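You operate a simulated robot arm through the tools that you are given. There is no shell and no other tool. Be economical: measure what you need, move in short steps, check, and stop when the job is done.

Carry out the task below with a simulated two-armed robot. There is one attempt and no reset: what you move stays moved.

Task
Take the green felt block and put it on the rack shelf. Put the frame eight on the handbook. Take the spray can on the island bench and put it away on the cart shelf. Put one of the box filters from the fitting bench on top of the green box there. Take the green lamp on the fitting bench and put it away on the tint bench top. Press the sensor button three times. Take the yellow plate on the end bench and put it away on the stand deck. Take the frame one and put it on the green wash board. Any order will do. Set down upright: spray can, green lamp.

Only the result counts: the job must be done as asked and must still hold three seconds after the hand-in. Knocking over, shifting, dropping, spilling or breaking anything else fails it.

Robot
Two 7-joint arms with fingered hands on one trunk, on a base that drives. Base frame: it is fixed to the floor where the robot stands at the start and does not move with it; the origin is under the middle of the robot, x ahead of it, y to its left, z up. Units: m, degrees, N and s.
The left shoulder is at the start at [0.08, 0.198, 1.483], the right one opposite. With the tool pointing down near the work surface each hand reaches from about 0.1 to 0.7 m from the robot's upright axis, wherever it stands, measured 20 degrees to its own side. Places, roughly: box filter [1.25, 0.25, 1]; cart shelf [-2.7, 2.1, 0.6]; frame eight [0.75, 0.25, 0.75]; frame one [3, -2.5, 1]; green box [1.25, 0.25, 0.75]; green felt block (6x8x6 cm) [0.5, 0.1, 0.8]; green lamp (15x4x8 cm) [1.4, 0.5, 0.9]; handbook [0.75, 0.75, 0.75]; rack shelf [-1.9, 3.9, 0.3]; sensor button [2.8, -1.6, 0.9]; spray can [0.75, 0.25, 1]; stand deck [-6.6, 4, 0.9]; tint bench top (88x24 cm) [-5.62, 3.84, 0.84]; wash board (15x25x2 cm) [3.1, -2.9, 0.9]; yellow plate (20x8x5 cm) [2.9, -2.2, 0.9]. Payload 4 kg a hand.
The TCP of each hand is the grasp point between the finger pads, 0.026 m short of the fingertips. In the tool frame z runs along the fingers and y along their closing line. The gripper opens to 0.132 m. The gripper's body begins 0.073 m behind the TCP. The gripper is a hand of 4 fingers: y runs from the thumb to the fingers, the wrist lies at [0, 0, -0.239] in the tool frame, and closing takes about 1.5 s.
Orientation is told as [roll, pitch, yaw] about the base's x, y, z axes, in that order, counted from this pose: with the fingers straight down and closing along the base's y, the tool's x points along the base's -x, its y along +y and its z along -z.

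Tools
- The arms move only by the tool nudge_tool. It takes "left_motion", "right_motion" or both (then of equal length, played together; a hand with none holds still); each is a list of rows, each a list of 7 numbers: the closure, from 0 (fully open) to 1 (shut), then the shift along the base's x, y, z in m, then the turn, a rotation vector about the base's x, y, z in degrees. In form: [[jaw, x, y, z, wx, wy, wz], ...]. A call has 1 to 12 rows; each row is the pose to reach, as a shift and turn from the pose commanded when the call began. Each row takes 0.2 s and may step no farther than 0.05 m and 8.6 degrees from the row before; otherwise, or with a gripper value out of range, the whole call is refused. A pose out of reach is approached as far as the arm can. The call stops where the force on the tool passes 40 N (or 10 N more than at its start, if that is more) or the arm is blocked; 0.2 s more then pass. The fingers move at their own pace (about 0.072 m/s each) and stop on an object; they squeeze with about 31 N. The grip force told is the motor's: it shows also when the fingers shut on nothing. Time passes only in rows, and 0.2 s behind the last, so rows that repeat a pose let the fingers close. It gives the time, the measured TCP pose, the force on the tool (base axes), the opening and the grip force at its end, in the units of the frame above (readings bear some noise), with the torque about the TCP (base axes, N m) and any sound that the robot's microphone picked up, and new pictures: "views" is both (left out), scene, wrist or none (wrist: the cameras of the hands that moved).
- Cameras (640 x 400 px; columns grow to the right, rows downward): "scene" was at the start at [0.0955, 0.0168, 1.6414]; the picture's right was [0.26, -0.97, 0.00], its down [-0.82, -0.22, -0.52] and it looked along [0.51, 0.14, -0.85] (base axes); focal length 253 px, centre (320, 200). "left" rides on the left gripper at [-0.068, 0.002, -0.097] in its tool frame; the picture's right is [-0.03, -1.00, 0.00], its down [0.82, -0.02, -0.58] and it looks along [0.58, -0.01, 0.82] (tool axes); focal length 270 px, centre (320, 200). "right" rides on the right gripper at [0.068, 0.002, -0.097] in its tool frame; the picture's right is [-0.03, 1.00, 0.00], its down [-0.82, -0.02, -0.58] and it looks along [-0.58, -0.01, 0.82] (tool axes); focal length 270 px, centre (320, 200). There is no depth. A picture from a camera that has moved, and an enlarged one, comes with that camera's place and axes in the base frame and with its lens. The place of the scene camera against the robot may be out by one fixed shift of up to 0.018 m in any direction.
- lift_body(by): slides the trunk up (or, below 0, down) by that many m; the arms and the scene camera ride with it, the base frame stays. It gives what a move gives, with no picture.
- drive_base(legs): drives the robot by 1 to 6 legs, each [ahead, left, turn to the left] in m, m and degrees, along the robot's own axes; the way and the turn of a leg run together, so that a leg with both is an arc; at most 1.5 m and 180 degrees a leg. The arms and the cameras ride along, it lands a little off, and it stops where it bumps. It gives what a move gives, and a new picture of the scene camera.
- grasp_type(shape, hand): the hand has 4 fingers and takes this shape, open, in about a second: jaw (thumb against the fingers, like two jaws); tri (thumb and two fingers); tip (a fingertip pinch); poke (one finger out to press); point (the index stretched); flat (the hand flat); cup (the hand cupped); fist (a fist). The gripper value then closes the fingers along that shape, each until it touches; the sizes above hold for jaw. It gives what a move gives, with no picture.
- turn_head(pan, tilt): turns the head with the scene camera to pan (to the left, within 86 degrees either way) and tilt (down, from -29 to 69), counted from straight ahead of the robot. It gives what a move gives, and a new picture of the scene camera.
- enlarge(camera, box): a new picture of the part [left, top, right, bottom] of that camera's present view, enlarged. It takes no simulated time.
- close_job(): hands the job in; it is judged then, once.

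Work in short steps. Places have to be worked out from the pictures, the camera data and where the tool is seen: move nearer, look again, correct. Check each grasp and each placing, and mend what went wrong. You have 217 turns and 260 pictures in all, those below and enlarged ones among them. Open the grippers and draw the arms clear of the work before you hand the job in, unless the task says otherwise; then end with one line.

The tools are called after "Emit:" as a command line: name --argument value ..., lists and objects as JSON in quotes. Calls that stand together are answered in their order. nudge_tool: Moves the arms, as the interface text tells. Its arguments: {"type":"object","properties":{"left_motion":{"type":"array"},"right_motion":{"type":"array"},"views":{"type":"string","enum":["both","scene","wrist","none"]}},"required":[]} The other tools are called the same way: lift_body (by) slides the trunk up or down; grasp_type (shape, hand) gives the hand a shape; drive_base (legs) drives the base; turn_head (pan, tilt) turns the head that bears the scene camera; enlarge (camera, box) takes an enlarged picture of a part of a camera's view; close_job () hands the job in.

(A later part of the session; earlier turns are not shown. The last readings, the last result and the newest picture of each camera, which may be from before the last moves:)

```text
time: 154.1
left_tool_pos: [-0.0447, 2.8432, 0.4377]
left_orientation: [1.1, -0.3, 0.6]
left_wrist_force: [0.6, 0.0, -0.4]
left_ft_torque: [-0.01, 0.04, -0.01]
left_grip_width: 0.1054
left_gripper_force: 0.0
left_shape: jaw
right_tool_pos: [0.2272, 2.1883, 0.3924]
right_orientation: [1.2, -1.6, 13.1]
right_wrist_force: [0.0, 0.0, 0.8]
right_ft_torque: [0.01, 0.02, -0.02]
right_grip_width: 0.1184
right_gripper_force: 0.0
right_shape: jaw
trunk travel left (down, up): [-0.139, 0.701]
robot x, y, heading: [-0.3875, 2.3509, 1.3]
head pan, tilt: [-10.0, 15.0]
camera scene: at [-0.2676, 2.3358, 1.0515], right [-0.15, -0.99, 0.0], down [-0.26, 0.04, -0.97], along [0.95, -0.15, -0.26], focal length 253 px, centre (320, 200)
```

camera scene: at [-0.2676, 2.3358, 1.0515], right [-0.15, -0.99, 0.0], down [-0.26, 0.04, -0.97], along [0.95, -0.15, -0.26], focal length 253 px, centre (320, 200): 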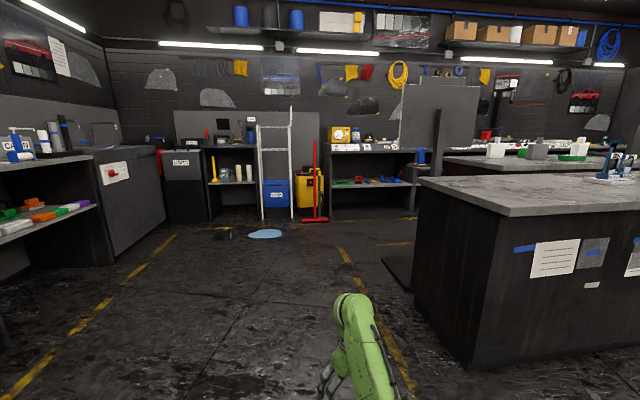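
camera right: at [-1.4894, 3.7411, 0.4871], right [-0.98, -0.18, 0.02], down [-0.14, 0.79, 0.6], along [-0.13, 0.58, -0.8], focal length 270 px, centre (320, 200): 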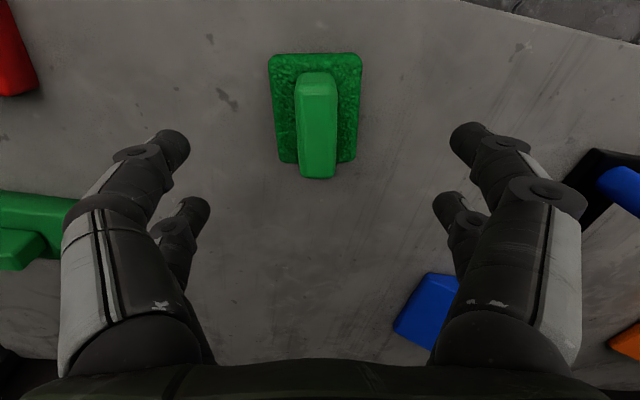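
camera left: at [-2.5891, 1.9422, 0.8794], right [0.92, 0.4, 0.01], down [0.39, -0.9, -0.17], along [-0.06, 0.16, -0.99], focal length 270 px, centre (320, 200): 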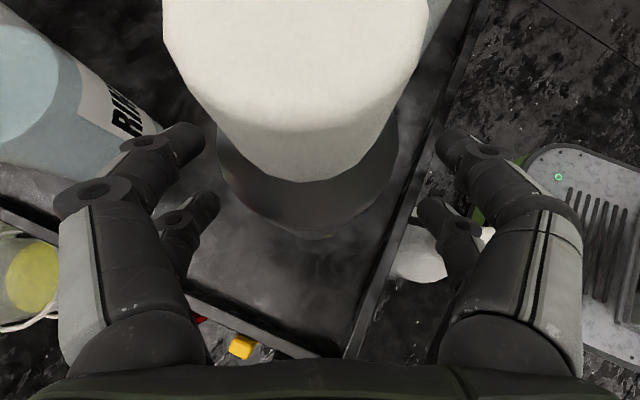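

I raise the trunk and go on to (1.2, 2.3), then look right toward the fitting bench.

Emit:
lift_body --by 0.4

Emit:
drive_base --legs '[[1.5, 0, -1], [0, 0, -60]]'

Emit:
turn_head --pan 0 --tilt 25

```text
time: 157.9
left_tool_pos: [-0.0454, 2.8431, 0.8377]
left_orientation: [1.0, -0.2, 0.6]
left_wrist_force: [0.2, 0.1, -1.0]
left_ft_torque: [0.01, -0.01, -0.01]
left_grip_width: 0.1054
left_gripper_force: 0.0
left_shape: jaw
right_tool_pos: [0.2271, 2.188, 0.7927]
right_orientation: [1.2, -1.5, 13.0]
right_wrist_force: [0.2, -0.7, 0.0]
right_ft_torque: [0.01, -0.03, 0.0]
right_grip_width: 0.1184
right_gripper_force: 0.0
right_shape: jaw
trunk travel left (down, up): [-0.539, 0.301]
robot x, y, heading: [-0.3881, 2.3518, 1.0]
head pan, tilt: [-10.0, 15.0]
```

```text
time: 168.1
left_tool_pos: [1.7213, 2.3014, 0.8378]
left_orientation: [1.0, -0.1, -61.2]
left_wrist_force: [-0.2, 0.0, 0.5]
left_ft_torque: [0.02, 0.02, 0.01]
left_grip_width: 0.1054
left_gripper_force: 0.1
left_shape: jaw
right_tool_pos: [1.2749, 1.7518, 0.7927]
right_orientation: [1.1, -1.5, -48.7]
right_wrist_force: [0.5, -0.5, 0.7]
right_ft_torque: [0.02, -0.03, -0.02]
right_grip_width: 0.1187
right_gripper_force: 0.1
right_shape: jaw
trunk travel left (down, up): [-0.539, 0.301]
robot x, y, heading: [1.1263, 2.371, -60.7]
head pan, tilt: [-10.0, 15.0]
camera scene: at [1.1705, 2.2571, 1.4516], right [-0.94, -0.33, 0.0], down [-0.09, 0.24, -0.97], along [0.32, -0.91, -0.26], focal length 253 px, centre (320, 200)
```

scene: 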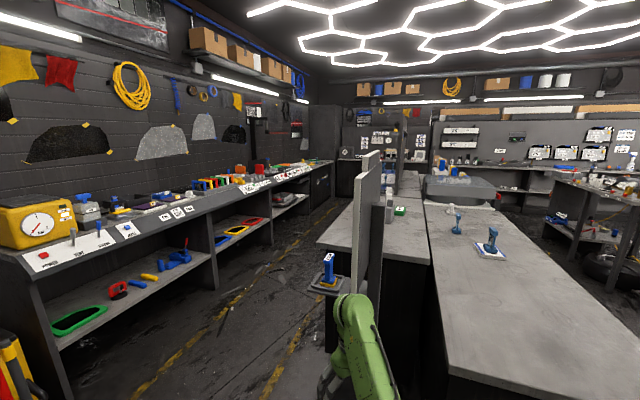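

```text
time: 168.8
left_tool_pos: [1.7222, 2.3026, 0.8381]
left_orientation: [1.1, -0.2, -61.2]
left_wrist_force: [0.2, -1.0, -0.3]
left_ft_torque: [0.0, 0.0, -0.01]
left_grip_width: 0.1055
left_gripper_force: 0.1
left_shape: jaw
right_tool_pos: [1.2743, 1.7524, 0.7924]
right_orientation: [1.2, -1.5, -48.7]
right_wrist_force: [-0.8, -0.3, 0.2]
right_ft_torque: [0.01, 0.0, 0.02]
right_grip_width: 0.1183
right_gripper_force: 0.1
right_shape: jaw
trunk travel left (down, up): [-0.539, 0.301]
robot x, y, heading: [1.1237, 2.3725, -60.6]
head pan, tilt: [0.0, 25.0]
camera scene: at [1.1845, 2.2648, 1.4354], right [-0.87, -0.49, 0.0], down [-0.21, 0.37, -0.91], along [0.45, -0.79, -0.42], focal length 253 px, centre (320, 200)
```

scene: 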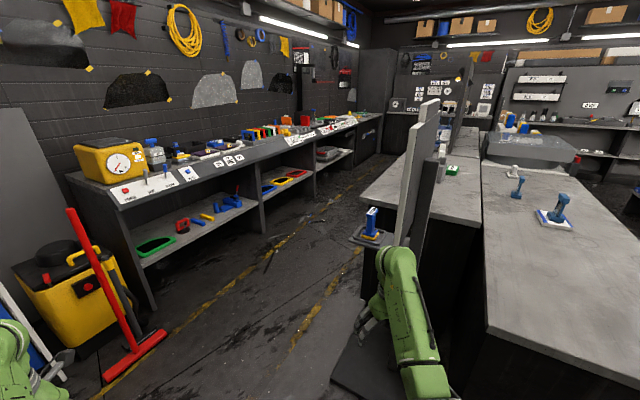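

A wide aisle (x≈1.75–2.85) runs between the fitting bench and the shelf. I tuck the left hand in, then sidestep into the aisle.

Emit:
nudge_tool --left_motion '[[0, -0.035, -0.02, 0.0, 0, 0, 0], [0, -0.07, -0.04, 0, 0, 0, 0], [0, -0.105, -0.06, 0, 0, 0, 0], [0, -0.14, -0.08, 0, 0, 0, 0], [0, -0.175, -0.1, 0, 0, 0, 0]]' --views "none"

Emit:
drive_base --legs '[[0, 0, -29.4], [0, 0.95, 0], [0.9, 0, 0]]'

Emit:
turn_head --pan -50 --tilt 35

```text
time: 170.1
left_tool_pos: [1.633, 2.2154, 0.8539]
left_orientation: [4.9, -8.5, -55.1]
left_wrist_force: [0.0, 0.3, 0.1]
left_ft_torque: [0.01, 0.03, -0.01]
left_grip_width: 0.1319
left_gripper_force: 0.0
left_shape: jaw
left hand out of reach, approached as far as the arm can: row 1, 2, 3, 4, 5
right_tool_pos: [1.2784, 1.7454, 0.7858]
right_orientation: [1.2, -0.8, -48.7]
right_wrist_force: [-0.3, -0.4, 0.0]
right_ft_torque: [0.02, 0.02, 0.0]
right_grip_width: 0.1185
right_gripper_force: 0.0
right_shape: jaw
trunk travel left (down, up): [-0.539, 0.301]
robot x, y, heading: [1.1265, 2.3729, -61.1]
head pan, tilt: [0.0, 25.0]
stopped in row 5 (left hand): the arm was blocked; the commanded pose is now the measured one
```

```text
time: 180.8
left_tool_pos: [2.428, 1.0756, 0.8513]
left_orientation: [4.8, -8.5, -84.9]
left_wrist_force: [-0.2, 0.6, 0.3]
left_ft_torque: [-0.02, -0.02, -0.03]
left_grip_width: 0.132
left_gripper_force: 0.1
left_shape: jaw
right_tool_pos: [1.8879, 0.8429, 0.7867]
right_orientation: [1.2, -0.8, -78.4]
right_wrist_force: [0.6, 1.0, 0.1]
right_ft_torque: [0.01, 0.01, 0.0]
right_grip_width: 0.1188
right_gripper_force: 0.2
right_shape: jaw
trunk travel left (down, up): [-0.539, 0.301]
robot x, y, heading: [2.0665, 1.4661, -90.2]
head pan, tilt: [0.0, 25.0]
camera scene: at [2.0668, 1.3248, 1.4349], right [-1.0, 0.0, 0.0], down [0.0, 0.43, -0.9], along [0.0, -0.9, -0.43], focal length 253 px, centre (320, 200)
```

scene: 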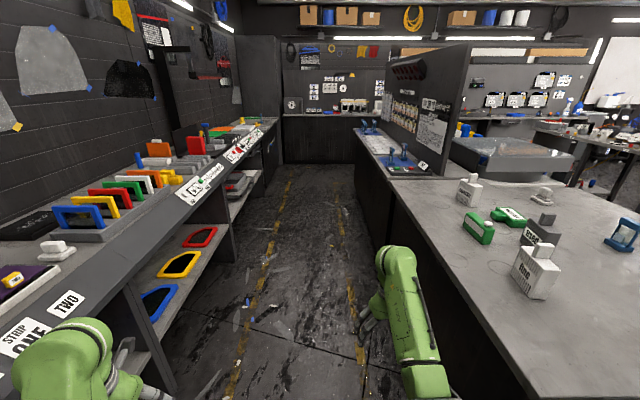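

```text
time: 182.0
left_tool_pos: [2.4276, 1.077, 0.8523]
left_orientation: [4.8, -8.4, -84.8]
left_wrist_force: [-0.7, -0.6, 0.8]
left_ft_torque: [0.01, 0.0, 0.02]
left_grip_width: 0.1319
left_gripper_force: 0.0
left_shape: jaw
right_tool_pos: [1.8895, 0.8432, 0.7867]
right_orientation: [1.2, -0.9, -78.3]
right_wrist_force: [-0.1, 0.6, -0.7]
right_ft_torque: [0.0, -0.04, -0.02]
right_grip_width: 0.1184
right_gripper_force: 0.0
right_shape: jaw
trunk travel left (down, up): [-0.539, 0.301]
robot x, y, heading: [2.0642, 1.4635, -90.2]
head pan, tilt: [-50.0, 35.0]
camera scene: at [1.9992, 1.3611, 1.4197], right [-0.64, 0.77, 0.01], down [0.44, 0.38, -0.82], along [-0.63, -0.52, -0.58], focal length 253 px, centre (320, 200)
```

scene: 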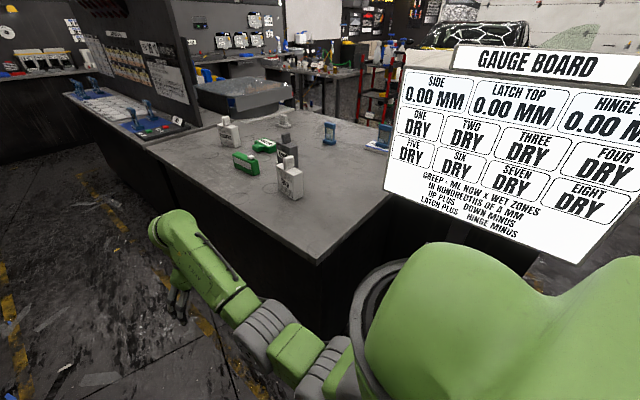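

The lamp, green box "TWO" and filters are on the aisle side. I raise the trunk, retract the right arm, go down the aisle, and turn to face the bench.

Emit:
lift_body --by 0.29

Emit:
nudge_tool --right_motion '[[0, 0, 0.04, 0, 0, 0, -3], [0, 0, 0.08, 0, 0, 0, -6], [0, 0, 0.12, 0, 0, 0, -9], [0, 0, 0.16, 0, 0, 0, -12], [0, 0, 0.2, 0, 0, 0, -12], [0, 0, 0.24, 0, 0, 0, -12]]' --views "none"

Emit:
drive_base --legs '[[0.85, 0.15, 0], [0, 0, -90]]'

Emit:
turn_head --pan 0 --tilt 45

```text
time: 184.9
left_tool_pos: [2.4274, 1.0844, 1.1467]
left_orientation: [4.7, -9.2, -84.9]
left_wrist_force: [-0.6, 0.4, 0.1]
left_ft_torque: [0.02, 0.01, 0.01]
left_grip_width: 0.1317
left_gripper_force: 0.0
left_shape: jaw
right_tool_pos: [1.8893, 0.8497, 1.0834]
right_orientation: [1.2, -1.5, -78.4]
right_wrist_force: [-1.0, -0.5, -0.6]
right_ft_torque: [0.0, -0.01, -0.01]
right_grip_width: 0.1183
right_gripper_force: 0.1
right_shape: jaw
trunk travel left (down, up): [-0.829, 0.011]
robot x, y, heading: [2.0637, 1.4656, -90.4]
head pan, tilt: [-50.0, 35.0]
```

```text
time: 186.3
left_tool_pos: [2.4267, 1.0861, 1.1475]
left_orientation: [4.8, -9.2, -84.9]
left_wrist_force: [-0.2, 0.1, 0.0]
left_ft_torque: [-0.01, -0.01, 0.01]
left_grip_width: 0.1319
left_gripper_force: 0.0
left_shape: jaw
right_tool_pos: [1.8876, 1.0925, 1.0879]
right_orientation: [1.2, -1.7, -90.5]
right_wrist_force: [0.0, -0.9, 0.0]
right_ft_torque: [-0.03, 0.01, 0.02]
right_grip_width: 0.1319
right_gripper_force: 0.0
right_shape: jaw
trunk travel left (down, up): [-0.829, 0.011]
robot x, y, heading: [2.0652, 1.463, -90.1]
head pan, tilt: [-50.0, 35.0]
```

```text
time: 194.7
left_tool_pos: [1.8551, 0.2431, 1.1458]
left_orientation: [4.8, -9.2, -173.1]
left_wrist_force: [-0.3, 0.2, 0.4]
left_ft_torque: [0.01, 0.04, -0.01]
left_grip_width: 0.1317
left_gripper_force: 0.0
left_shape: jaw
right_tool_pos: [1.8426, 0.7843, 1.0854]
right_orientation: [1.1, -1.5, -178.5]
right_wrist_force: [0.3, 0.1, -0.5]
right_ft_torque: [0.0, 0.0, 0.01]
right_grip_width: 0.132
right_gripper_force: 0.1
right_shape: jaw
trunk travel left (down, up): [-0.829, 0.011]
robot x, y, heading: [2.218, 0.6164, -178.2]
head pan, tilt: [-50.0, 35.0]
camera scene: at [2.1317, 0.6806, 1.7096], right [0.75, 0.66, 0.0], down [0.38, -0.43, -0.82], along [-0.54, 0.61, -0.57], focal length 253 px, centre (320, 200)
```

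scene: 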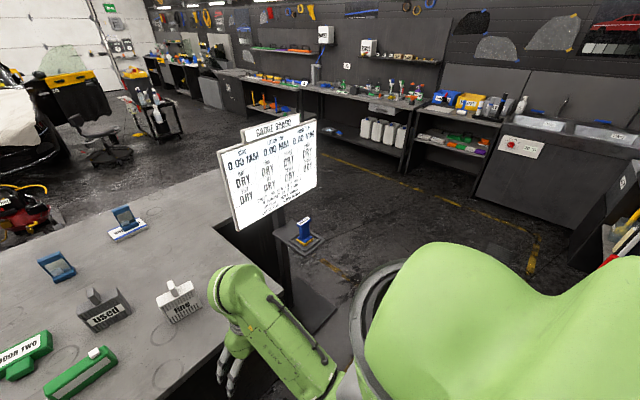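

```text
time: 195.8
left_tool_pos: [1.8537, 0.2438, 1.1458]
left_orientation: [4.7, -9.2, -172.9]
left_wrist_force: [-0.6, 0.1, -0.4]
left_ft_torque: [-0.01, 0.01, -0.02]
left_grip_width: 0.1318
left_gripper_force: 0.1
left_shape: jaw
right_tool_pos: [1.8413, 0.7828, 1.0859]
right_orientation: [1.2, -1.6, -178.4]
right_wrist_force: [-0.1, 0.6, 1.0]
right_ft_torque: [0.04, -0.01, 0.01]
right_grip_width: 0.132
right_gripper_force: 0.1
right_shape: jaw
trunk travel left (down, up): [-0.829, 0.011]
robot x, y, heading: [2.2246, 0.6169, -178.6]
head pan, tilt: [0.0, 45.0]
camera scene: at [2.1089, 0.6128, 1.6947], right [-0.03, 1.0, 0.0], down [0.71, 0.02, -0.71], along [-0.71, -0.02, -0.71], focal length 253 px, centre (320, 200)
```

scene: 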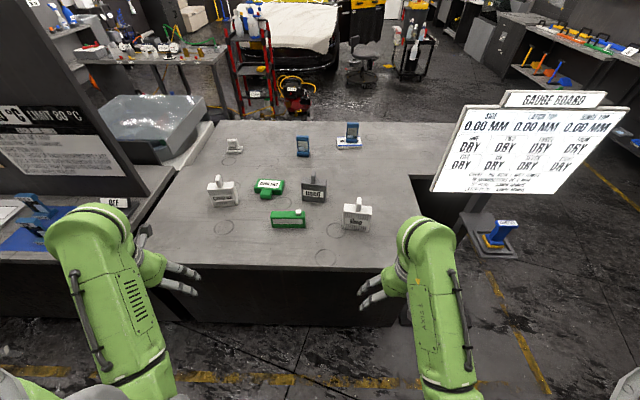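

Emit:
enlarge --camera "scene" --box '[180, 120, 400, 270]'

```text
2.67 times, centred on (290, 195) of scene
camera zoom: at [2.1089, 0.6128, 1.6947], right [-0.03, 1.0, 0.0], down [0.71, 0.02, -0.71], along [-0.71, -0.02, -0.71], focal length 674 px, centre (400, 213)
```

zoom: 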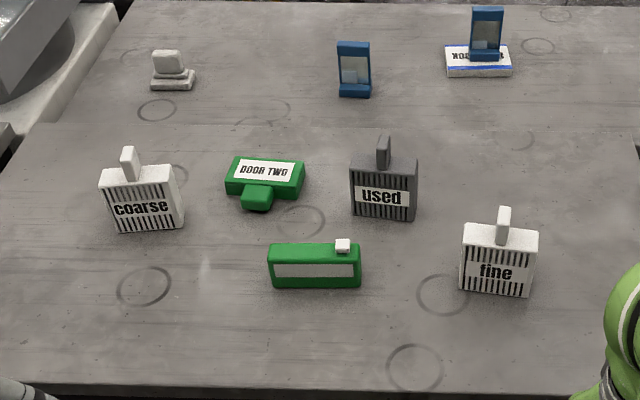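

Filters are "coarse", "used", "fine"; green box is "DOOR TWO"; the lamp is the green one with white button. I'll move "coarse" with the left hand. I drive nearer first.

Emit:
drive_base --legs '[[0, 0.14, -1.4], [0.28, 0, 0]]'

Emit:
enlarge --camera "scene" --box '[120, 120, 440, 320]'

```text
time: 198.8
left_tool_pos: [1.5706, 0.1078, 1.1475]
left_orientation: [4.8, -9.3, -174.5]
left_wrist_force: [0.0, 0.4, 0.2]
left_ft_torque: [-0.05, 0.02, -0.03]
left_grip_width: 0.1318
left_gripper_force: 0.0
left_shape: jaw
right_tool_pos: [1.5718, 0.6474, 1.0862]
right_orientation: [1.0, -1.8, -180.0]
right_wrist_force: [-0.2, 0.3, 0.8]
right_ft_torque: [0.0, 0.01, 0.0]
right_grip_width: 0.1319
right_gripper_force: 0.2
right_shape: jaw
trunk travel left (down, up): [-0.829, 0.011]
robot x, y, heading: [1.9424, 0.4717, -179.8]
head pan, tilt: [0.0, 45.0]
camera scene: at [1.8361, 0.4701, 1.6951], right [0.0, 1.0, 0.0], down [0.7, 0.0, -0.71], along [-0.71, 0.0, -0.7], focal length 253 px, centre (320, 200)
```

scene: 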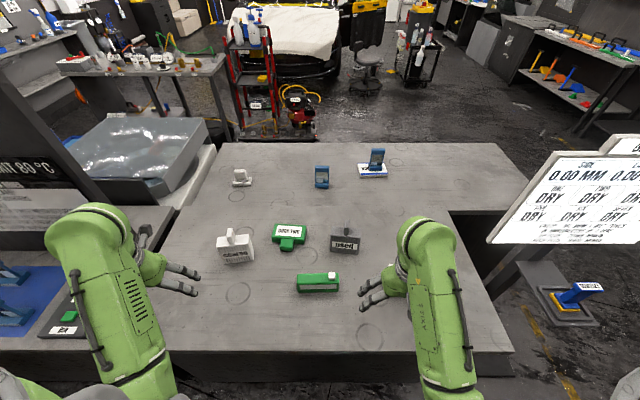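

```text
2.00 times, centred on (280, 220) of scene
camera zoom: at [1.8361, 0.4701, 1.6951], right [0.0, 1.0, 0.0], down [0.7, 0.0, -0.71], along [-0.71, 0.0, -0.7], focal length 505 px, centre (400, 160)
```

zoom: 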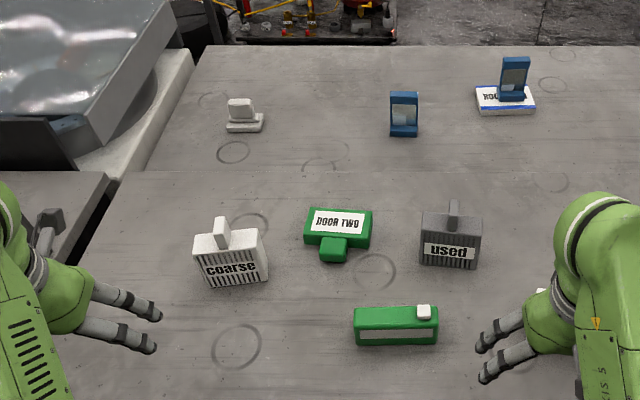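

Coarse's neck top is at about (1.316, 0.173, 1.03); box top centre ≈ (1.21, 0.348). I drive 7 cm closer, level the left hand, and yaw it.

Emit:
drive_base --legs '[[0.07, 0, 0]]'

Emit:
nudge_tool --left_motion '[[0, 0, 0, 0, 2.8, -4.4, 0], [0, 0, 0, 0, 5.7, -8.8, 0], [0, 0, 0, 0, 5.7, -8.8, 0]]' --views "none"

Emit:
nudge_tool --left_motion '[[0, -0.02, 0.01, 0, 0, 0, -8], [0, -0.04, 0.02, 0, 0, 0, -16], [0, -0.07, 0.03, 0, 0, 0, -24], [0, -0.1, 0.04, 0, 0, 0, -32], [0, -0.12, 0.05, 0, 0, 0, -36]]' --views "both"

```text
time: 199.8
left_tool_pos: [1.5093, 0.107, 1.1504]
left_orientation: [4.8, -9.9, -174.4]
left_wrist_force: [0.4, 0.4, 0.8]
left_ft_torque: [0.02, 0.07, 0.01]
left_grip_width: 0.1318
left_gripper_force: 0.0
left_shape: jaw
right_tool_pos: [1.5109, 0.648, 1.0894]
right_orientation: [1.2, -2.1, -180.0]
right_wrist_force: [1.1, -0.1, 0.6]
right_ft_torque: [0.01, 0.05, -0.01]
right_grip_width: 0.132
right_gripper_force: 0.0
right_shape: jaw
trunk travel left (down, up): [-0.829, 0.011]
robot x, y, heading: [1.8744, 0.4716, -180.0]
head pan, tilt: [0.0, 45.0]
camera scene: at [1.7789, 0.4705, 1.6957], right [0.0, 1.0, 0.0], down [0.7, 0.0, -0.71], along [-0.71, 0.0, -0.7], focal length 253 px, centre (320, 200)
```

scene: 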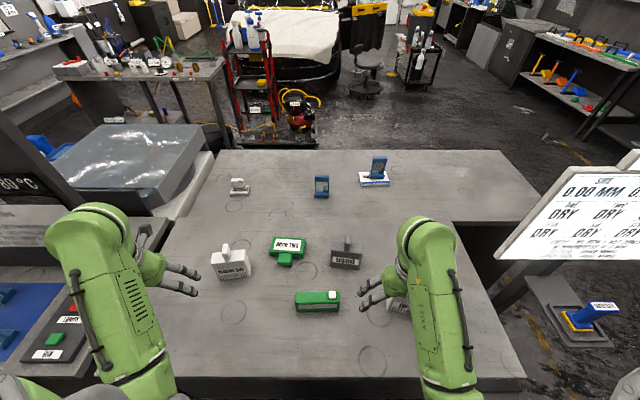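

```text
time: 200.6
left_tool_pos: [1.4895, 0.1026, 1.1032]
left_orientation: [0.1, -0.1, -174.2]
left_wrist_force: [0.6, -0.3, -0.3]
left_ft_torque: [-0.04, 0.0, -0.01]
left_grip_width: 0.1319
left_gripper_force: 0.0
left_shape: jaw
left hand out of reach, approached as far as the arm can: row 1, 2, 3
right_tool_pos: [1.5035, 0.6485, 1.0866]
right_orientation: [1.1, -1.6, -180.0]
right_wrist_force: [0.0, -0.6, -0.9]
right_ft_torque: [0.0, 0.04, -0.03]
right_grip_width: 0.1319
right_gripper_force: 0.0
right_shape: jaw
trunk travel left (down, up): [-0.829, 0.011]
robot x, y, heading: [1.8782, 0.4719, -179.9]
head pan, tilt: [0.0, 45.0]
```

```text
time: 201.8
left_tool_pos: [1.367, 0.1527, 1.1023]
left_orientation: [0.0, 0.1, 149.9]
left_wrist_force: [-0.3, -0.2, 0.4]
left_ft_torque: [0.0, 0.0, -0.01]
left_grip_width: 0.1318
left_gripper_force: 0.0
left_shape: jaw
right_tool_pos: [1.5007, 0.6471, 1.0849]
right_orientation: [1.2, -1.4, -180.0]
right_wrist_force: [0.8, 0.4, 1.6]
right_ft_torque: [-0.03, 0.03, -0.01]
right_grip_width: 0.132
right_gripper_force: 0.0
right_shape: jaw
trunk travel left (down, up): [-0.829, 0.011]
robot x, y, heading: [1.8749, 0.4684, -179.7]
head pan, tilt: [0.0, 45.0]
camera scene: at [1.7624, 0.4704, 1.6947], right [0.0, 1.0, 0.0], down [0.71, 0.0, -0.71], along [-0.71, 0.0, -0.71], focal length 253 px, centre (320, 200)
camera left: at [1.3072, 0.1873, 1.1989], right [0.48, 0.88, 0.0], down [0.71, -0.39, 0.58], along [0.51, -0.28, -0.81], focal length 270 px, centre (320, 200)
```

scene: 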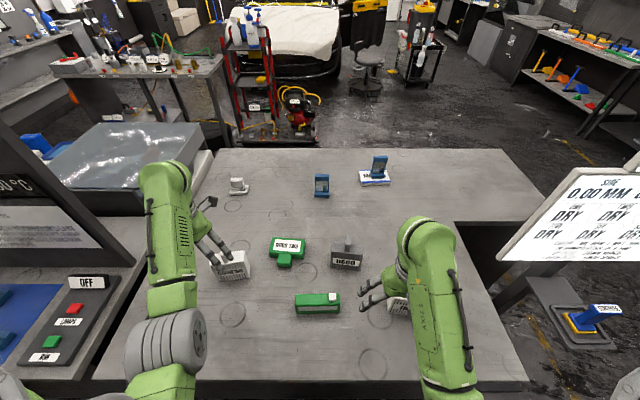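
left: 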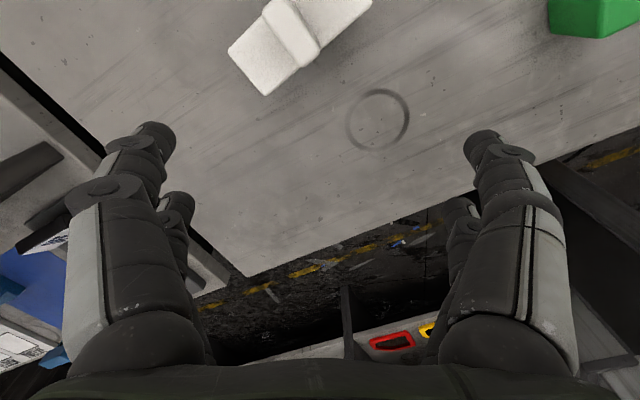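

The neck is at ≈(1.311, 0.168). I move over it while turning the yaw back toward alignment.

Emit:
nudge_tool --left_motion '[[0, -0.025, 0.007, 0.0, 0, 0, 0], [0, -0.056, 0.015, 0, 0, 0, 0], [0, -0.056, 0.015, 0, 0, 0, 8], [0, -0.056, 0.015, 0, 0, 0, 16], [0, -0.056, 0.015, 0, 0, 0, 24]]' --views "wrist"

```text
time: 203.0
left_tool_pos: [1.3194, 0.1361, 1.1032]
left_orientation: [0.1, 0.1, 173.0]
left_wrist_force: [-1.0, -0.2, 0.4]
left_ft_torque: [0.03, 0.04, 0.03]
left_grip_width: 0.1319
left_gripper_force: 0.0
left_shape: jaw
left hand out of reach, approached as far as the arm can: row 5
right_tool_pos: [1.5015, 0.6469, 1.0849]
right_orientation: [1.0, -1.5, 180.0]
right_wrist_force: [1.2, -0.3, -1.2]
right_ft_torque: [0.02, -0.02, 0.0]
right_grip_width: 0.1321
right_gripper_force: 0.1
right_shape: jaw
trunk travel left (down, up): [-0.829, 0.011]
robot x, y, heading: [1.8777, 0.4703, -179.9]
head pan, tilt: [0.0, 45.0]
camera left: at [1.251, 0.1436, 1.1985], right [0.1, 1.0, 0.0], down [0.81, -0.08, 0.58], along [0.58, -0.06, -0.81], focal length 270 px, centre (320, 200)
```

left: 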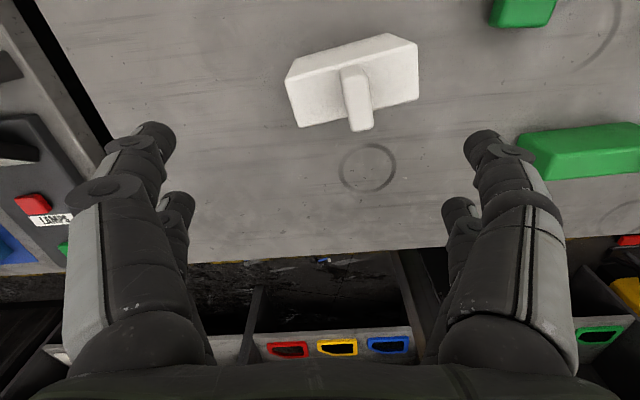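

Neck is at ≈(1.311, 0.165), the filter rotated ~12°. I turn the hand to yaw 102 so the jaws close along the fin's long direction, aligned.

Emit:
nudge_tool --left_motion '[[0, 0, 0.01, 0, 0, 0, -8], [0, -0.004, 0.02, 0, 0, 0, -16], [0, -0.008, 0.029, 0, 0, 0, -24], [0, -0.008, 0.029, 0, 0, 0, -32], [0, -0.008, 0.029, 0, 0, 0, -40], [0, -0.008, 0.029, 0, 0, 0, -48], [0, -0.008, 0.029, 0, 0, 0, -56], [0, -0.008, 0.029, 0, 0, 0, -64], [0, -0.008, 0.029, 0, 0, 0, -71]]' --views "wrist"

```text
time: 205.0
left_tool_pos: [1.3136, 0.1649, 1.1034]
left_orientation: [0.1, 0.1, 102.8]
left_wrist_force: [0.1, 0.4, -0.1]
left_ft_torque: [-0.02, 0.04, 0.0]
left_grip_width: 0.1321
left_gripper_force: 0.1
left_shape: jaw
right_tool_pos: [1.5017, 0.6488, 1.0852]
right_orientation: [1.2, -1.5, -180.0]
right_wrist_force: [-0.7, 0.9, -0.3]
right_ft_torque: [-0.01, 0.02, -0.03]
right_grip_width: 0.132
right_gripper_force: 0.0
right_shape: jaw
trunk travel left (down, up): [-0.829, 0.011]
robot x, y, heading: [1.8729, 0.4724, -179.8]
head pan, tilt: [0.0, 45.0]
camera left: at [1.2956, 0.233, 1.1995], right [0.97, 0.24, 0.0], down [0.2, -0.79, 0.58], along [0.14, -0.56, -0.82], focal length 270 px, centre (320, 200)
```

left: 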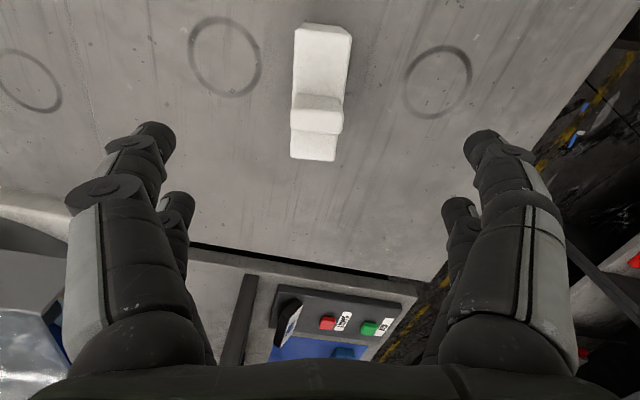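

Aligned over the fin. I correct by +1.1 cm y, descend to grip the fin, and close.

Emit:
nudge_tool --left_motion '[[0, -0.004, 0.011, -0.03, 0, 0, 4], [0, -0.004, 0.011, -0.06, 0, 0, 4], [0, -0.004, 0.011, -0.088, 0, 0, 4], [1, -0.004, 0.011, -0.088, 0, 0, 4], [1, -0.004, 0.011, -0.088, 0, 0, 4], [1, -0.004, 0.011, -0.088, 0, 0, 4], [1, -0.004, 0.011, -0.088, 0, 0, 4], [1, -0.004, 0.011, -0.088, 0, 0, 4], [1, -0.004, 0.011, -0.088, 0, 0, 4], [1, -0.004, 0.011, -0.088, 0, 0, 4]]' --views "wrist"

```text
time: 207.2
left_tool_pos: [1.3092, 0.1764, 1.0167]
left_orientation: [0.1, 0.1, 106.9]
left_wrist_force: [-0.5, -0.3, -1.5]
left_ft_torque: [0.01, 0.03, 0.01]
left_grip_width: 0.0016
left_gripper_force: 31.0
left_shape: jaw
right_tool_pos: [1.5017, 0.6484, 1.0849]
right_orientation: [1.1, -1.5, -179.9]
right_wrist_force: [1.1, 0.1, 0.5]
right_ft_torque: [0.04, 0.0, 0.0]
right_grip_width: 0.132
right_gripper_force: 0.0
right_shape: jaw
trunk travel left (down, up): [-0.829, 0.011]
robot x, y, heading: [1.8737, 0.4674, -179.9]
head pan, tilt: [0.0, 45.0]
camera left: at [1.2877, 0.2435, 1.1121], right [0.95, 0.31, 0.0], down [0.26, -0.77, 0.58], along [0.18, -0.55, -0.82], focal length 270 px, centre (320, 200)
```

left: 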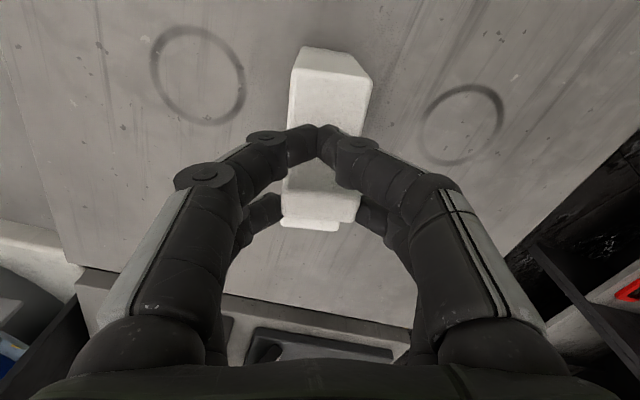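

The two finger pairs straddle the narrow fin. I open, go down 4.7 cm to grip the filter body across its thickness (fin between the pairs), and close.

Emit:
nudge_tool --left_motion '[[0, 0, 0, 0, 0, 0, -4], [0, 0, 0, 0, 0, 0, -4], [0, 0, 0, 0, 0, 0, -4], [0, 0, 0, 0, 0, 0, -4], [0, 0, 0, 0, 0, 0, -4], [0, 0, 0, 0, 0, 0, -4], [0, 0, 0, 0, 0, 0, -4], [0, 0, 0, -0.024, 0, 0, -4], [0, 0, 0, -0.047, 0, 0, -4]]' --views "wrist"

```text
time: 209.2
left_tool_pos: [1.3083, 0.1752, 0.9692]
left_orientation: [0.1, 0.1, 103.0]
left_wrist_force: [0.4, 0.2, 0.6]
left_ft_torque: [-0.01, -0.02, 0.0]
left_grip_width: 0.1319
left_gripper_force: 0.0
left_shape: jaw
right_tool_pos: [1.5014, 0.647, 1.0858]
right_orientation: [1.1, -1.4, -180.0]
right_wrist_force: [0.3, -0.3, -0.5]
right_ft_torque: [-0.01, 0.0, 0.01]
right_grip_width: 0.1319
right_gripper_force: 0.1
right_shape: jaw
trunk travel left (down, up): [-0.829, 0.011]
robot x, y, heading: [1.8756, 0.4708, -179.9]
head pan, tilt: [0.0, 45.0]
camera left: at [1.2921, 0.2426, 1.0651], right [0.97, 0.25, 0.0], down [0.2, -0.79, 0.58], along [0.14, -0.56, -0.82], focal length 270 px, centre (320, 200)
```

left: 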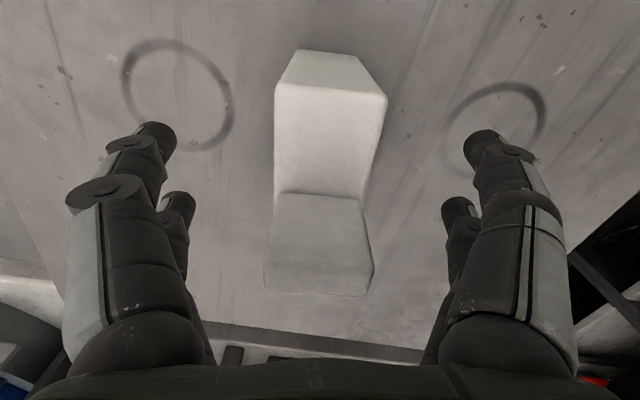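

The body is centred; its top is near 0.98. I lower 5 mm more and close.

Emit:
nudge_tool --left_motion '[[0, 0, 0, -0.005, 0, 0, 0], [1, 0, 0, -0.005, 0, 0, 0], [1, 0, 0, -0.005, 0, 0, 0], [1, 0, 0, -0.005, 0, 0, 0], [1, 0, 0, -0.005, 0, 0, 0], [1, 0, 0, -0.005, 0, 0, 0], [1, 0, 0, -0.005, 0, 0, 0], [1, 0, 0, -0.005, 0, 0, 0], [1, 0, 0, -0.005, 0, 0, 0]]' --views "wrist"

```text
time: 211.2
left_tool_pos: [1.3073, 0.1746, 0.9643]
left_orientation: [0.1, 0.2, 102.9]
left_wrist_force: [0.2, -0.1, -0.1]
left_ft_torque: [0.04, 0.02, -0.01]
left_grip_width: 0.0382
left_gripper_force: 31.2
left_shape: jaw
right_tool_pos: [1.5007, 0.648, 1.0855]
right_orientation: [1.1, -1.5, -180.0]
right_wrist_force: [-0.6, 0.2, 0.0]
right_ft_torque: [-0.02, -0.01, 0.01]
right_grip_width: 0.1321
right_gripper_force: 0.0
right_shape: jaw
trunk travel left (down, up): [-0.829, 0.011]
robot x, y, heading: [1.8774, 0.4718, -179.8]
head pan, tilt: [0.0, 45.0]
camera left: at [1.2917, 0.2433, 1.06], right [0.97, 0.25, 0.0], down [0.2, -0.79, 0.58], along [0.14, -0.56, -0.82], focal length 270 px, centre (320, 200)
```

left: 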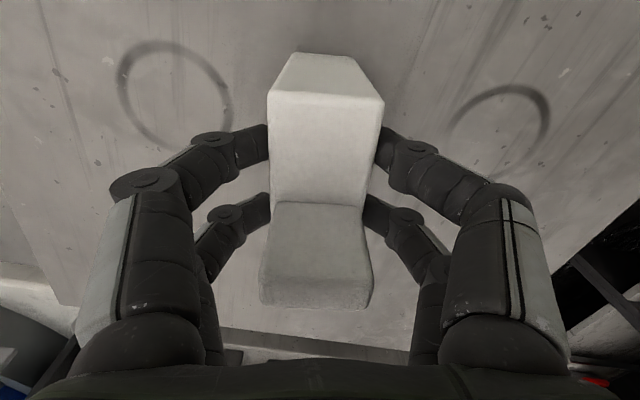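

Gripped (38 mm). I lift 0.12 m and move part-way toward the green box.

Emit:
nudge_tool --left_motion '[[1, 0, 0, 0.04, 0, 0, 0], [1, 0, 0, 0.08, 0, 0, 0], [1, 0, 0.02, 0.12, 0, 0, 0], [1, -0.02, 0.06, 0.12, 0, 0, 0], [1, -0.04, 0.1, 0.12, 0, 0, 0], [1, -0.07, 0.13, 0.12, 0, 0, 0], [1, -0.09, 0.16, 0.12, 0, 0, 0]]' --views "both"

```text
time: 212.8
left_tool_pos: [1.2179, 0.3372, 1.0824]
left_orientation: [0.0, 0.2, 102.8]
left_wrist_force: [0.0, -0.3, -2.1]
left_ft_torque: [-0.02, 0.0, -0.01]
left_grip_width: 0.0382
left_gripper_force: 30.9
left_shape: jaw
right_tool_pos: [1.5009, 0.648, 1.0845]
right_orientation: [1.1, -1.4, -180.0]
right_wrist_force: [1.9, -0.1, 0.4]
right_ft_torque: [-0.02, -0.03, 0.01]
right_grip_width: 0.1318
right_gripper_force: 0.0
right_shape: jaw
trunk travel left (down, up): [-0.829, 0.011]
robot x, y, heading: [1.8747, 0.4711, -179.8]
head pan, tilt: [0.0, 45.0]
camera scene: at [1.7621, 0.472, 1.6946], right [0.0, 1.0, 0.0], down [0.71, 0.0, -0.71], along [-0.71, 0.0, -0.71], focal length 253 px, centre (320, 200)
camera left: at [1.2012, 0.4043, 1.179], right [0.97, 0.25, 0.0], down [0.2, -0.79, 0.58], along [0.14, -0.56, -0.81], focal length 270 px, centre (320, 200)
```

scene: 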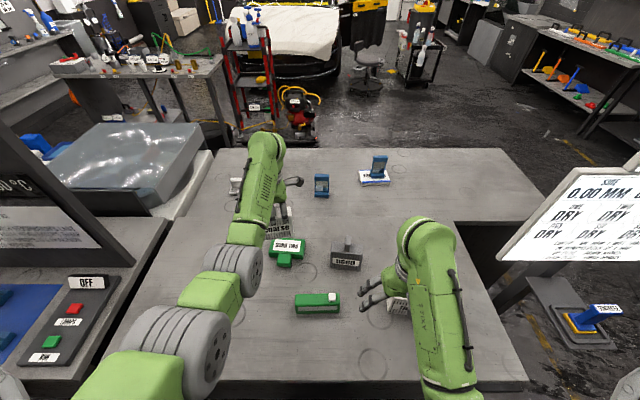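
left: 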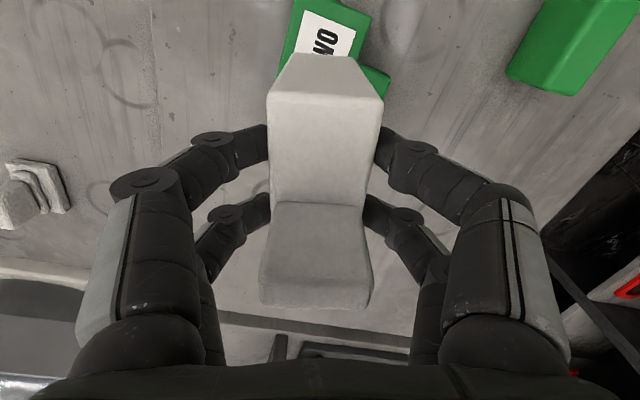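

The box's top spans x≈1.18–1.25, centre y≈0.348, aligned with y. I rotate to yaw ≈91, centre over it and lower to a few cm above.

Emit:
nudge_tool --left_motion '[[1, -0.003, 0.006, 0, 0, 0, -6], [1, -0.005, 0.011, 0, 0, 0, -12], [1, -0.005, 0.011, -0.02, 0, 0, -12], [1, -0.005, 0.011, -0.035, 0, 0, -12]]' --views "both"

Emit:
enlarge --camera "scene" --box '[230, 180, 350, 280]'

```text
time: 213.8
left_tool_pos: [1.2135, 0.3449, 1.0486]
left_orientation: [0.1, 0.2, 91.0]
left_wrist_force: [0.2, 0.0, -0.9]
left_ft_torque: [-0.03, 0.01, -0.03]
left_grip_width: 0.0383
left_gripper_force: 30.5
left_shape: jaw
right_tool_pos: [1.5009, 0.6478, 1.0854]
right_orientation: [1.1, -1.6, -180.1]
right_wrist_force: [0.2, 0.7, 0.5]
right_ft_torque: [-0.03, 0.01, 0.0]
right_grip_width: 0.1319
right_gripper_force: 0.1
right_shape: jaw
trunk travel left (down, up): [-0.829, 0.011]
robot x, y, heading: [1.8788, 0.4723, -180.2]
head pan, tilt: [0.0, 45.0]
camera scene: at [1.7627, 0.4695, 1.6947], right [0.0, 1.0, 0.0], down [0.71, 0.0, -0.71], along [-0.71, 0.0, -0.71], focal length 253 px, centre (320, 200)
camera left: at [1.2103, 0.4155, 1.1438], right [1.0, 0.04, 0.0], down [0.03, -0.81, 0.58], along [0.02, -0.58, -0.82], focal length 270 px, centre (320, 200)
```

scene: 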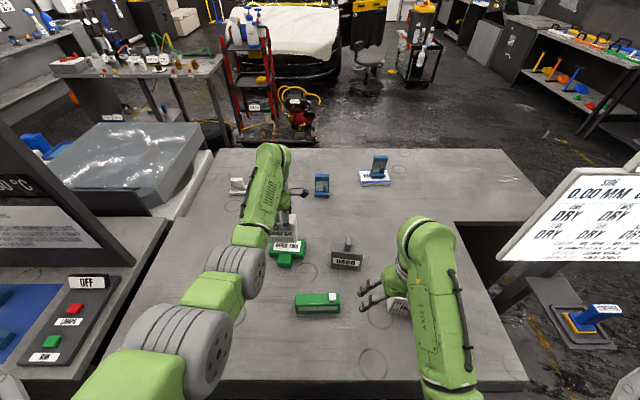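
left: 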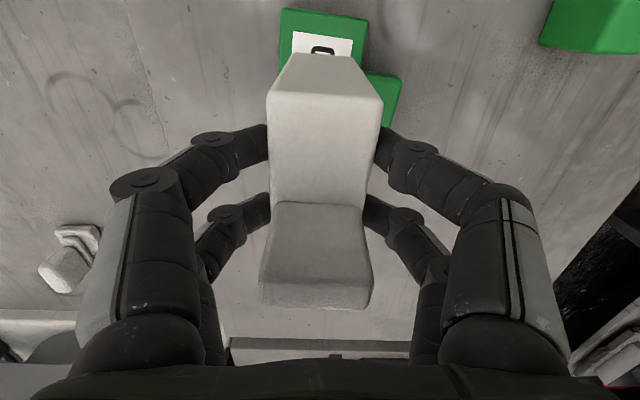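

```text
4.00 times, centred on (290, 230) of scene
camera zoom: at [1.7627, 0.4695, 1.6947], right [0.0, 1.0, 0.0], down [0.71, 0.0, -0.71], along [-0.71, 0.0, -0.71], focal length 1010 px, centre (440, 80)
```

zoom: 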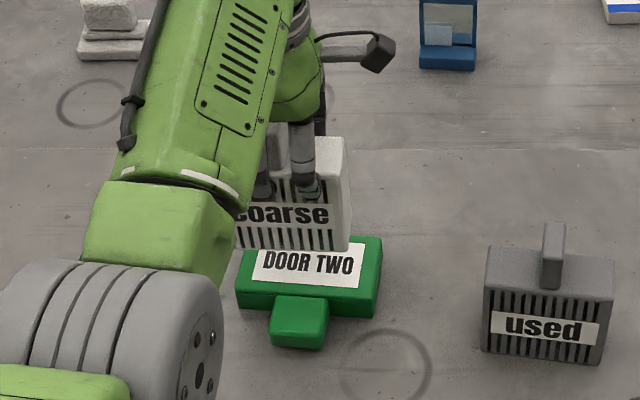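

Well centred. I lower in small steps until contact.

Emit:
nudge_tool --left_motion '[[1, 0, 0.002, -0.008, 0, 0, 0], [1, 0, 0.002, -0.016, 0, 0, 0], [1, 0, 0.002, -0.022, 0, 0, 0], [1, 0, 0.002, -0.026, 0, 0, 0]]' --views "none"

```text
time: 214.8
left_tool_pos: [1.2133, 0.349, 1.0226]
left_orientation: [0.0, 0.2, 90.9]
left_wrist_force: [0.8, 0.6, -1.3]
left_ft_torque: [0.03, 0.03, -0.01]
left_grip_width: 0.0383
left_gripper_force: 31.2
left_shape: jaw
right_tool_pos: [1.5004, 0.6485, 1.0848]
right_orientation: [1.1, -1.6, -179.9]
right_wrist_force: [-0.7, 0.9, 0.4]
right_ft_torque: [0.03, 0.01, 0.02]
right_grip_width: 0.132
right_gripper_force: 0.1
right_shape: jaw
trunk travel left (down, up): [-0.829, 0.011]
robot x, y, heading: [1.8786, 0.4713, -180.0]
head pan, tilt: [0.0, 45.0]
```

Emit:
nudge_tool --left_motion '[[1, 0, 0, -0.004, 0, 0, 0], [1, 0, 0, -0.007, 0, 0, 0], [1, 0, 0, -0.01, 0, 0, 0]]' --views "none"

Emit:
enlarge --camera "scene" --box '[250, 190, 330, 280]'

```text
time: 215.6
left_tool_pos: [1.2134, 0.3492, 1.0131]
left_orientation: [-0.1, 0.0, 90.8]
left_wrist_force: [0.8, -0.8, -0.5]
left_ft_torque: [0.05, 0.01, -0.04]
left_grip_width: 0.0382
left_gripper_force: 31.2
left_shape: jaw
right_tool_pos: [1.5009, 0.6464, 1.0865]
right_orientation: [1.2, -1.5, -180.0]
right_wrist_force: [-0.1, 0.2, 0.1]
right_ft_torque: [0.01, -0.02, -0.02]
right_grip_width: 0.1318
right_gripper_force: 0.1
right_shape: jaw
trunk travel left (down, up): [-0.829, 0.011]
robot x, y, heading: [1.8756, 0.4728, -180.1]
head pan, tilt: [0.0, 45.0]
```

```text
4.44 times, centred on (290, 235) of scene
camera zoom: at [1.7628, 0.4705, 1.6947], right [0.0, 1.0, 0.0], down [0.71, 0.0, -0.71], along [-0.71, 0.0, -0.71], focal length 1123 px, centre (453, 44)
```

zoom: 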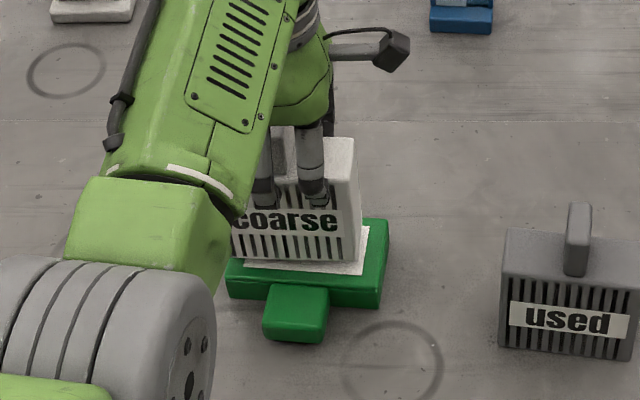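

Just about touching the label; a few more millimetres down to contact.

Emit:
nudge_tool --left_motion '[[1, 0, 0, -0.003, 0, 0, 0], [1, 0, 0, -0.006, 0, 0, 0], [1, 0, 0, -0.008, 0, 0, 0]]' --views "none"

```text
time: 216.4
left_tool_pos: [1.2124, 0.3482, 1.0048]
left_orientation: [0.1, 0.1, 90.9]
left_wrist_force: [0.4, -0.1, -1.3]
left_ft_torque: [0.01, 0.02, -0.01]
left_grip_width: 0.0382
left_gripper_force: 30.9
left_shape: jaw
right_tool_pos: [1.501, 0.6487, 1.0859]
right_orientation: [1.2, -1.5, -180.0]
right_wrist_force: [-0.9, -0.1, -0.7]
right_ft_torque: [0.05, 0.01, 0.0]
right_grip_width: 0.1321
right_gripper_force: 0.0
right_shape: jaw
trunk travel left (down, up): [-0.829, 0.011]
robot x, y, heading: [1.8741, 0.4713, -179.9]
head pan, tilt: [0.0, 45.0]
```

Emit:
nudge_tool --left_motion '[[1, 0, 0, -0.003, 0, 0, 0], [1, 0, 0, -0.006, 0, 0, 0], [1, 0, 0, -0.009, 0, 0, 0]]' --views "none"

Emit:
enlarge --camera "scene" --box '[250, 190, 330, 280]'

```text
time: 217.2
left_tool_pos: [1.2135, 0.3493, 0.9964]
left_orientation: [0.4, 0.1, 90.9]
left_wrist_force: [-2.0, -1.1, 6.9]
left_ft_torque: [0.01, 0.03, -0.02]
left_grip_width: 0.0387
left_gripper_force: 30.8
left_shape: jaw
right_tool_pos: [1.5027, 0.6482, 1.086]
right_orientation: [1.2, -1.6, -179.9]
right_wrist_force: [-0.1, 0.5, -0.1]
right_ft_torque: [0.01, 0.02, -0.02]
right_grip_width: 0.1316
right_gripper_force: 0.1
right_shape: jaw
trunk travel left (down, up): [-0.829, 0.011]
robot x, y, heading: [1.8737, 0.4731, -179.8]
head pan, tilt: [0.0, 45.0]
```

```text
4.44 times, centred on (290, 235) of scene
camera zoom: at [1.7655, 0.4705, 1.6951], right [0.0, 1.0, 0.0], down [0.71, 0.0, -0.71], along [-0.71, 0.0, -0.71], focal length 1123 px, centre (453, 44)
```

zoom: 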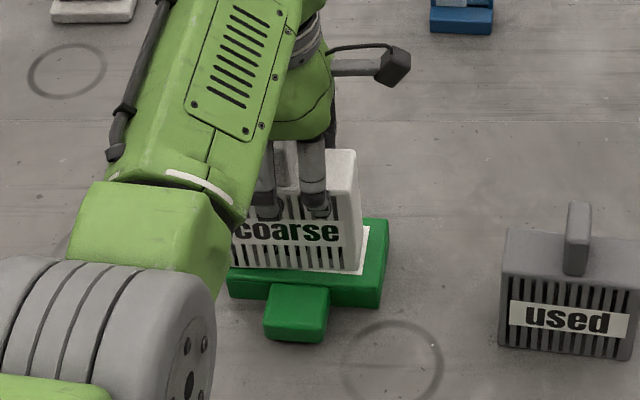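

The filter rests on the box. I open and rise straight up.

Emit:
nudge_tool --left_motion '[[0.8, 0, 0, 0.001, 0, 0, 0], [0.5, 0, 0, 0.001, 0, 0, 0], [0.3, 0, 0, 0.001, 0, 0, 0], [0.3, 0, 0, 0.001, 0, 0, 0], [0.3, 0, 0, 0.001, 0, 0, 0], [0.3, 0, 0, 0.001, 0, 0, 0], [0.3, 0, 0, 0.03, 0, 0, 0], [0.3, 0, 0, 0.07, 0, 0, 0], [0.3, 0, 0, 0.11, 0, 0, 0], [0.3, 0.02, 0, 0.13, 0, 0, 0]]' --views "both"

```text
time: 219.4
left_tool_pos: [1.2321, 0.3497, 1.1256]
left_orientation: [0.2, 0.1, 90.9]
left_wrist_force: [0.8, 0.8, -0.7]
left_ft_torque: [-0.02, 0.0, -0.04]
left_grip_width: 0.0921
left_gripper_force: 0.0
left_shape: jaw
right_tool_pos: [1.502, 0.6479, 1.086]
right_orientation: [1.2, -1.6, 180.0]
right_wrist_force: [-0.8, -0.3, -0.6]
right_ft_torque: [-0.03, 0.01, 0.0]
right_grip_width: 0.1319
right_gripper_force: 0.0
right_shape: jaw
trunk travel left (down, up): [-0.829, 0.011]
robot x, y, heading: [1.8749, 0.4735, -179.8]
head pan, tilt: [0.0, 45.0]
camera scene: at [1.7641, 0.4703, 1.6948], right [0.0, 1.0, 0.0], down [0.71, 0.0, -0.71], along [-0.71, 0.0, -0.71], focal length 253 px, centre (320, 200)
camera left: at [1.2299, 0.4198, 1.2224], right [1.0, 0.04, 0.0], down [0.03, -0.81, 0.58], along [0.02, -0.58, -0.82], focal length 270 px, centre (320, 200)
```

scene: 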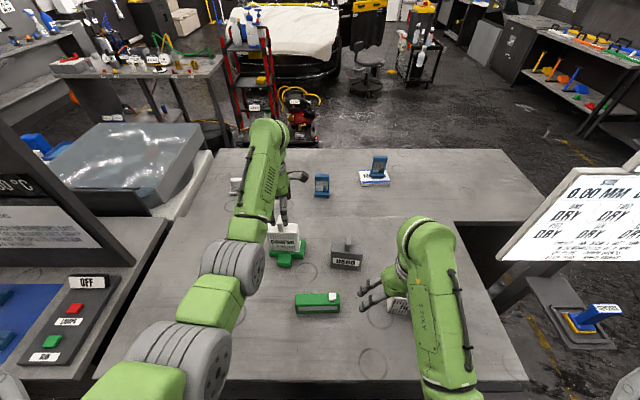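
left: 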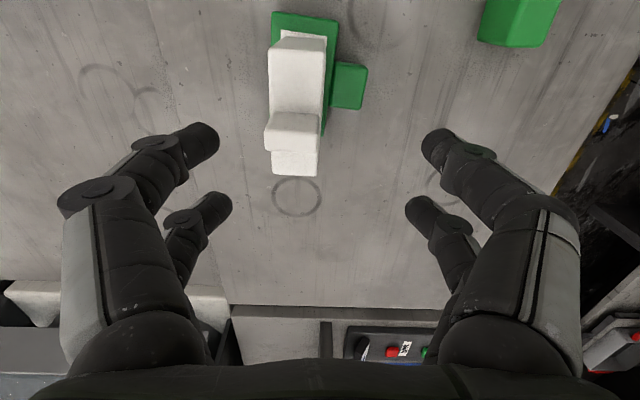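

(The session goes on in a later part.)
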